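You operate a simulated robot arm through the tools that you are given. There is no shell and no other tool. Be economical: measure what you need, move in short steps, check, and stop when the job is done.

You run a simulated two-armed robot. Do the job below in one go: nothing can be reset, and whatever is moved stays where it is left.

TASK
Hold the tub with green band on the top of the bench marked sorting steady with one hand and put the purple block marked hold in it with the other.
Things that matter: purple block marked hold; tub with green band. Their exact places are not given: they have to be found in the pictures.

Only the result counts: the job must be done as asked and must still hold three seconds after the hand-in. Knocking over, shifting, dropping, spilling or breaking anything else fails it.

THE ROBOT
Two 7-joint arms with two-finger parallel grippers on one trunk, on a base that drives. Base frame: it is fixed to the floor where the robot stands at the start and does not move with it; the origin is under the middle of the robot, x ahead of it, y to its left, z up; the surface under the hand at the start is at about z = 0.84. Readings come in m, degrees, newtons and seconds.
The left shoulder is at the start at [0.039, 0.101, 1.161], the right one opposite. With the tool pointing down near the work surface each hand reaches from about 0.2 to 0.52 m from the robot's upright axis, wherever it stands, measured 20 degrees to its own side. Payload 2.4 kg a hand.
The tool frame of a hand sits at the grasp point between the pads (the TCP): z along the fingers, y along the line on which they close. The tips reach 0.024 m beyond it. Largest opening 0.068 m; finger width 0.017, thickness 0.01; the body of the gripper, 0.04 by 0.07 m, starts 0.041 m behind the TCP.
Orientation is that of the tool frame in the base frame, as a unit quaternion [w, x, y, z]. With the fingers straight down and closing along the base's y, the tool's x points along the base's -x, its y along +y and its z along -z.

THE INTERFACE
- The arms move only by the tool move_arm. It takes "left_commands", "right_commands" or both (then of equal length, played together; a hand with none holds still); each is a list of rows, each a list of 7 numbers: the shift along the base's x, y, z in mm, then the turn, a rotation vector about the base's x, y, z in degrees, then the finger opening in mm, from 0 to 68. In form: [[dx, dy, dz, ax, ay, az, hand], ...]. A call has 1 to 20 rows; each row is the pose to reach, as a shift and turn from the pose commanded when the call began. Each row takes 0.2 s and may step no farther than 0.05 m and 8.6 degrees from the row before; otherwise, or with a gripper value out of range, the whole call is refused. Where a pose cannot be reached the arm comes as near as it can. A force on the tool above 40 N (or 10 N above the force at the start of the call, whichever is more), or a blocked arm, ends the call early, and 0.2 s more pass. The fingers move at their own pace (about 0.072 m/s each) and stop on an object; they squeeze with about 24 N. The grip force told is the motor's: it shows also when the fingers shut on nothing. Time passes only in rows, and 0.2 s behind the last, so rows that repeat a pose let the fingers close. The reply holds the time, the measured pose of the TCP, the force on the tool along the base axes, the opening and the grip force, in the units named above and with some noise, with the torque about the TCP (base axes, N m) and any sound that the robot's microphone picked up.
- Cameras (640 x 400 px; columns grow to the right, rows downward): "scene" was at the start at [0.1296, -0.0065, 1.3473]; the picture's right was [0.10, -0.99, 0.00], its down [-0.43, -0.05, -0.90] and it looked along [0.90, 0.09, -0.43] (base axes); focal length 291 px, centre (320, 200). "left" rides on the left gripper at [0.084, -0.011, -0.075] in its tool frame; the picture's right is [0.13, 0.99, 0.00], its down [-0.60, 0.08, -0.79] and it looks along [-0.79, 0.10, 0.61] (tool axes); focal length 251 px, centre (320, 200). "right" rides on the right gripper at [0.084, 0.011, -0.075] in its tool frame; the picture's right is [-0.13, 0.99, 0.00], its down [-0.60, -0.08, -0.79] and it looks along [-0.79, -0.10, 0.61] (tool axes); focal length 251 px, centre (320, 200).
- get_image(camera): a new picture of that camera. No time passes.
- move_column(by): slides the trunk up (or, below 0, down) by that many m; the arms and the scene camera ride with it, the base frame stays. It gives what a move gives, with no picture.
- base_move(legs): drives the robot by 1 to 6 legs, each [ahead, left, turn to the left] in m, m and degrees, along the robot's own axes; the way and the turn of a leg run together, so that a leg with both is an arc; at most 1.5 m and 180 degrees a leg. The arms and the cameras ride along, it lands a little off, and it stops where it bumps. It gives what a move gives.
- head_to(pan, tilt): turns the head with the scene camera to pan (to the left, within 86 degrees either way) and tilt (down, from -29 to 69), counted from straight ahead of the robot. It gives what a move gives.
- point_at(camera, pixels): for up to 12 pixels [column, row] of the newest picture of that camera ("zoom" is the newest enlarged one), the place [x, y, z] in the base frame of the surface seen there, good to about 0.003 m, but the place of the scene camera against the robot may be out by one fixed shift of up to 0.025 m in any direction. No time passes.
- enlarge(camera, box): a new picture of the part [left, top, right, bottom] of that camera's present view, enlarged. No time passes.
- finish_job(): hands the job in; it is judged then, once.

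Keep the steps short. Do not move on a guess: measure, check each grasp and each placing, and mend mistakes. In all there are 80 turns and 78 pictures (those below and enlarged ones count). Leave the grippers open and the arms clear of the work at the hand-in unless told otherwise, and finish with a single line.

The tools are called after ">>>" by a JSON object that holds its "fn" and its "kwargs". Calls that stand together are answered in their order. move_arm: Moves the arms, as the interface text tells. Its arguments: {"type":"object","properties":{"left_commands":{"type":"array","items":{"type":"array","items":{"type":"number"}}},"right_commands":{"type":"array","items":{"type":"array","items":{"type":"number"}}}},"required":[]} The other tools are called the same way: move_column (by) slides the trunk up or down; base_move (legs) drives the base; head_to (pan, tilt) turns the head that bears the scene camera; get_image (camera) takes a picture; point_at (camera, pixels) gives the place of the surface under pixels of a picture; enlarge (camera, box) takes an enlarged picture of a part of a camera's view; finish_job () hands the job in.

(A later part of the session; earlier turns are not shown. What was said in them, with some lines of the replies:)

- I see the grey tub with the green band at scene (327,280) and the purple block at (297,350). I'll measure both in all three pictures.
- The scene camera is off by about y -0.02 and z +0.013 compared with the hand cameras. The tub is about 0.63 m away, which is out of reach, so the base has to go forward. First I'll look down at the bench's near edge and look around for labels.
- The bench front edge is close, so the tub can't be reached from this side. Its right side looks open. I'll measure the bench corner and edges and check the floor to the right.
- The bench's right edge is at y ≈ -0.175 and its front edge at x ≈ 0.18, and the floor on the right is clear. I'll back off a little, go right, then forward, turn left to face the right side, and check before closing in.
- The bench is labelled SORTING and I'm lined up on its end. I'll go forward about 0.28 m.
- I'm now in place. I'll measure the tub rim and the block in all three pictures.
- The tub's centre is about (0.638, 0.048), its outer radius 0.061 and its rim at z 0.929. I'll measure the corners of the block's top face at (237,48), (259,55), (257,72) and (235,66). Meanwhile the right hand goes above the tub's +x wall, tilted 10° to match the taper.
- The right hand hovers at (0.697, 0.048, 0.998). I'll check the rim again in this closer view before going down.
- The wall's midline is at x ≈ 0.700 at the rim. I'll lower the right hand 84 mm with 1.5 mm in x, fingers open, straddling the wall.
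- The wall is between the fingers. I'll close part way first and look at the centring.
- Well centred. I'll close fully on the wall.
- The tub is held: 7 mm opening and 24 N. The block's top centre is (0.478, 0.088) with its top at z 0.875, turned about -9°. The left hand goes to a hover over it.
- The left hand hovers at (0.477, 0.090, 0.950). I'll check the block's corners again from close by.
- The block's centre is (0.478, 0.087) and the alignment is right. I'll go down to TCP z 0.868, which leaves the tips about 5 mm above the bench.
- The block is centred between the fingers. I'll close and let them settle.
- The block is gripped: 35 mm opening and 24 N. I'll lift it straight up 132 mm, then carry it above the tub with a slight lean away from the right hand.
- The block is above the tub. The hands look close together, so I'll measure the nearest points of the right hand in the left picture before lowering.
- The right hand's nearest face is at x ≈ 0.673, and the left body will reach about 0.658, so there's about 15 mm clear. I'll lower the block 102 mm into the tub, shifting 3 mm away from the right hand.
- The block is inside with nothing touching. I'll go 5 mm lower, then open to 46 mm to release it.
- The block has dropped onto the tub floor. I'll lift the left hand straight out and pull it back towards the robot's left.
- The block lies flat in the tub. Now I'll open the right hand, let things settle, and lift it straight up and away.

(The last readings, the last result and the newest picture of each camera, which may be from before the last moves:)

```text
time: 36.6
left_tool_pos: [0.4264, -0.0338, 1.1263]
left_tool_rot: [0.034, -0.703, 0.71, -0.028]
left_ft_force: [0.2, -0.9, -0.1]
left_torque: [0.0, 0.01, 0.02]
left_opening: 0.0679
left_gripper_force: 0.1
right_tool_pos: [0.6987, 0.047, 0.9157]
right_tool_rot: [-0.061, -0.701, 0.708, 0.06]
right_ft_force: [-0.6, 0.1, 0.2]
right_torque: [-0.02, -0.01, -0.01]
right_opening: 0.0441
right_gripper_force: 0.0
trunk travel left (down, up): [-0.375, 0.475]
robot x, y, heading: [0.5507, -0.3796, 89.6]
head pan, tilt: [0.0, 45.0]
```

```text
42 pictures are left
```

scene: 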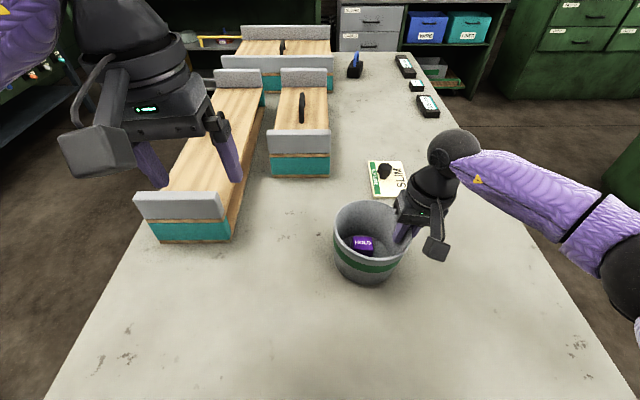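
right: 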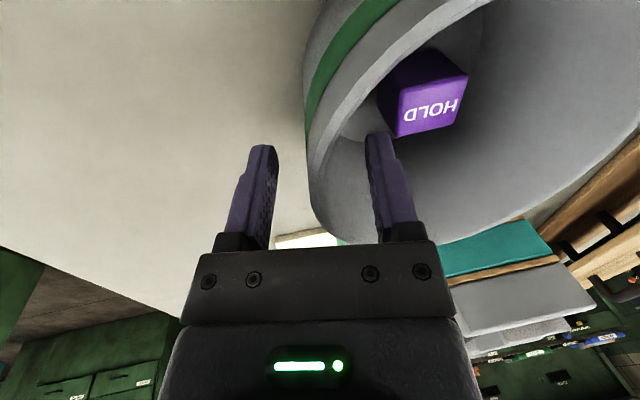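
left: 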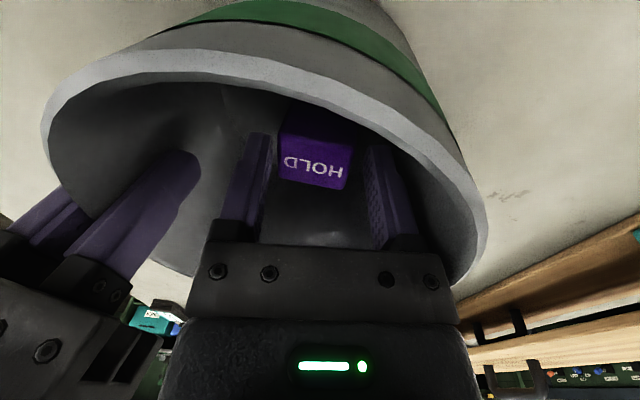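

Both fingers are free of the wall. I'll lift straight up.

>>> {"fn": "move_arm", "kwargs": {"right_commands": [[0, 0, 25, 0, 0, 0, 44], [0, 0, 65, 0, 0, 0, 44], [0, 0, 110, 0, 0, 0, 44], [0, 0, 155, 0, 0, 0, 68], [20, -25, 190, 0, 0, 0, 68], [40, -60, 215, 0, 0, 0, 68], [40, -60, 215, 0, 0, 0, 68]]}}

>>> {"fn": "get_image", "kwargs": {"camera": "scene"}}

>>> {"fn": "get_image", "kwargs": {"camera": "right"}}

```text
time: 38.2
left_tool_pos: [0.4271, -0.0329, 1.1278]
left_tool_rot: [0.034, -0.703, 0.71, -0.027]
left_ft_force: [0.0, 0.2, 0.2]
left_torque: [0.0, 0.01, 0.01]
left_opening: 0.068
left_gripper_force: 0.0
right_tool_pos: [0.7381, -0.0117, 1.1296]
right_tool_rot: [-0.063, -0.7, 0.708, 0.061]
right_ft_force: [-0.2, -0.3, -0.4]
right_torque: [0.0, -0.04, 0.0]
right_opening: 0.0681
right_gripper_force: 0.2
trunk travel left (down, up): [-0.375, 0.475]
robot x, y, heading: [0.5501, -0.3825, 89.6]
head pan, tilt: [0.0, 45.0]
```

```text
41 pictures are left
```

scene: 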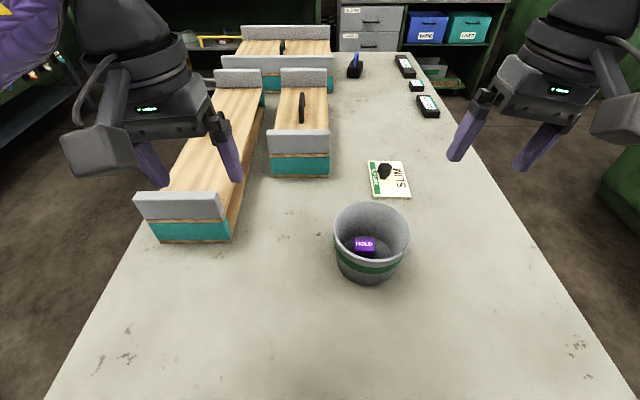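

```text
40 pictures are left
```

right: 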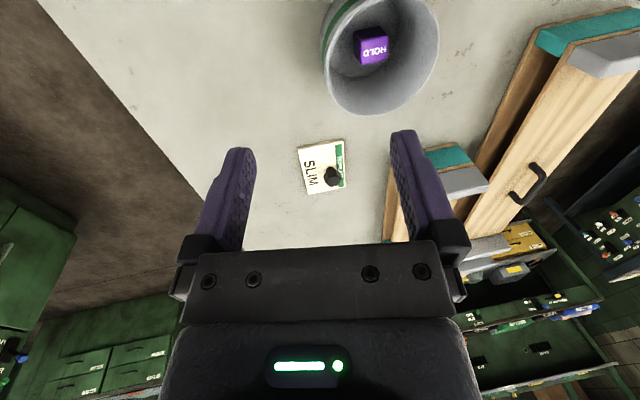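

The tub is upright where it was, the block is in it, nothing else has moved, and both arms are clear with open grippers. I'm handing in.

>>> {"fn": "finish_job", "kwargs": {}}

```text
The job is handed in.
```

The purple HOLD block is in the green-banded tub on the SORTING bench; the right hand held the tub steady while the left put the block in, and I let go of the tub before handing in.
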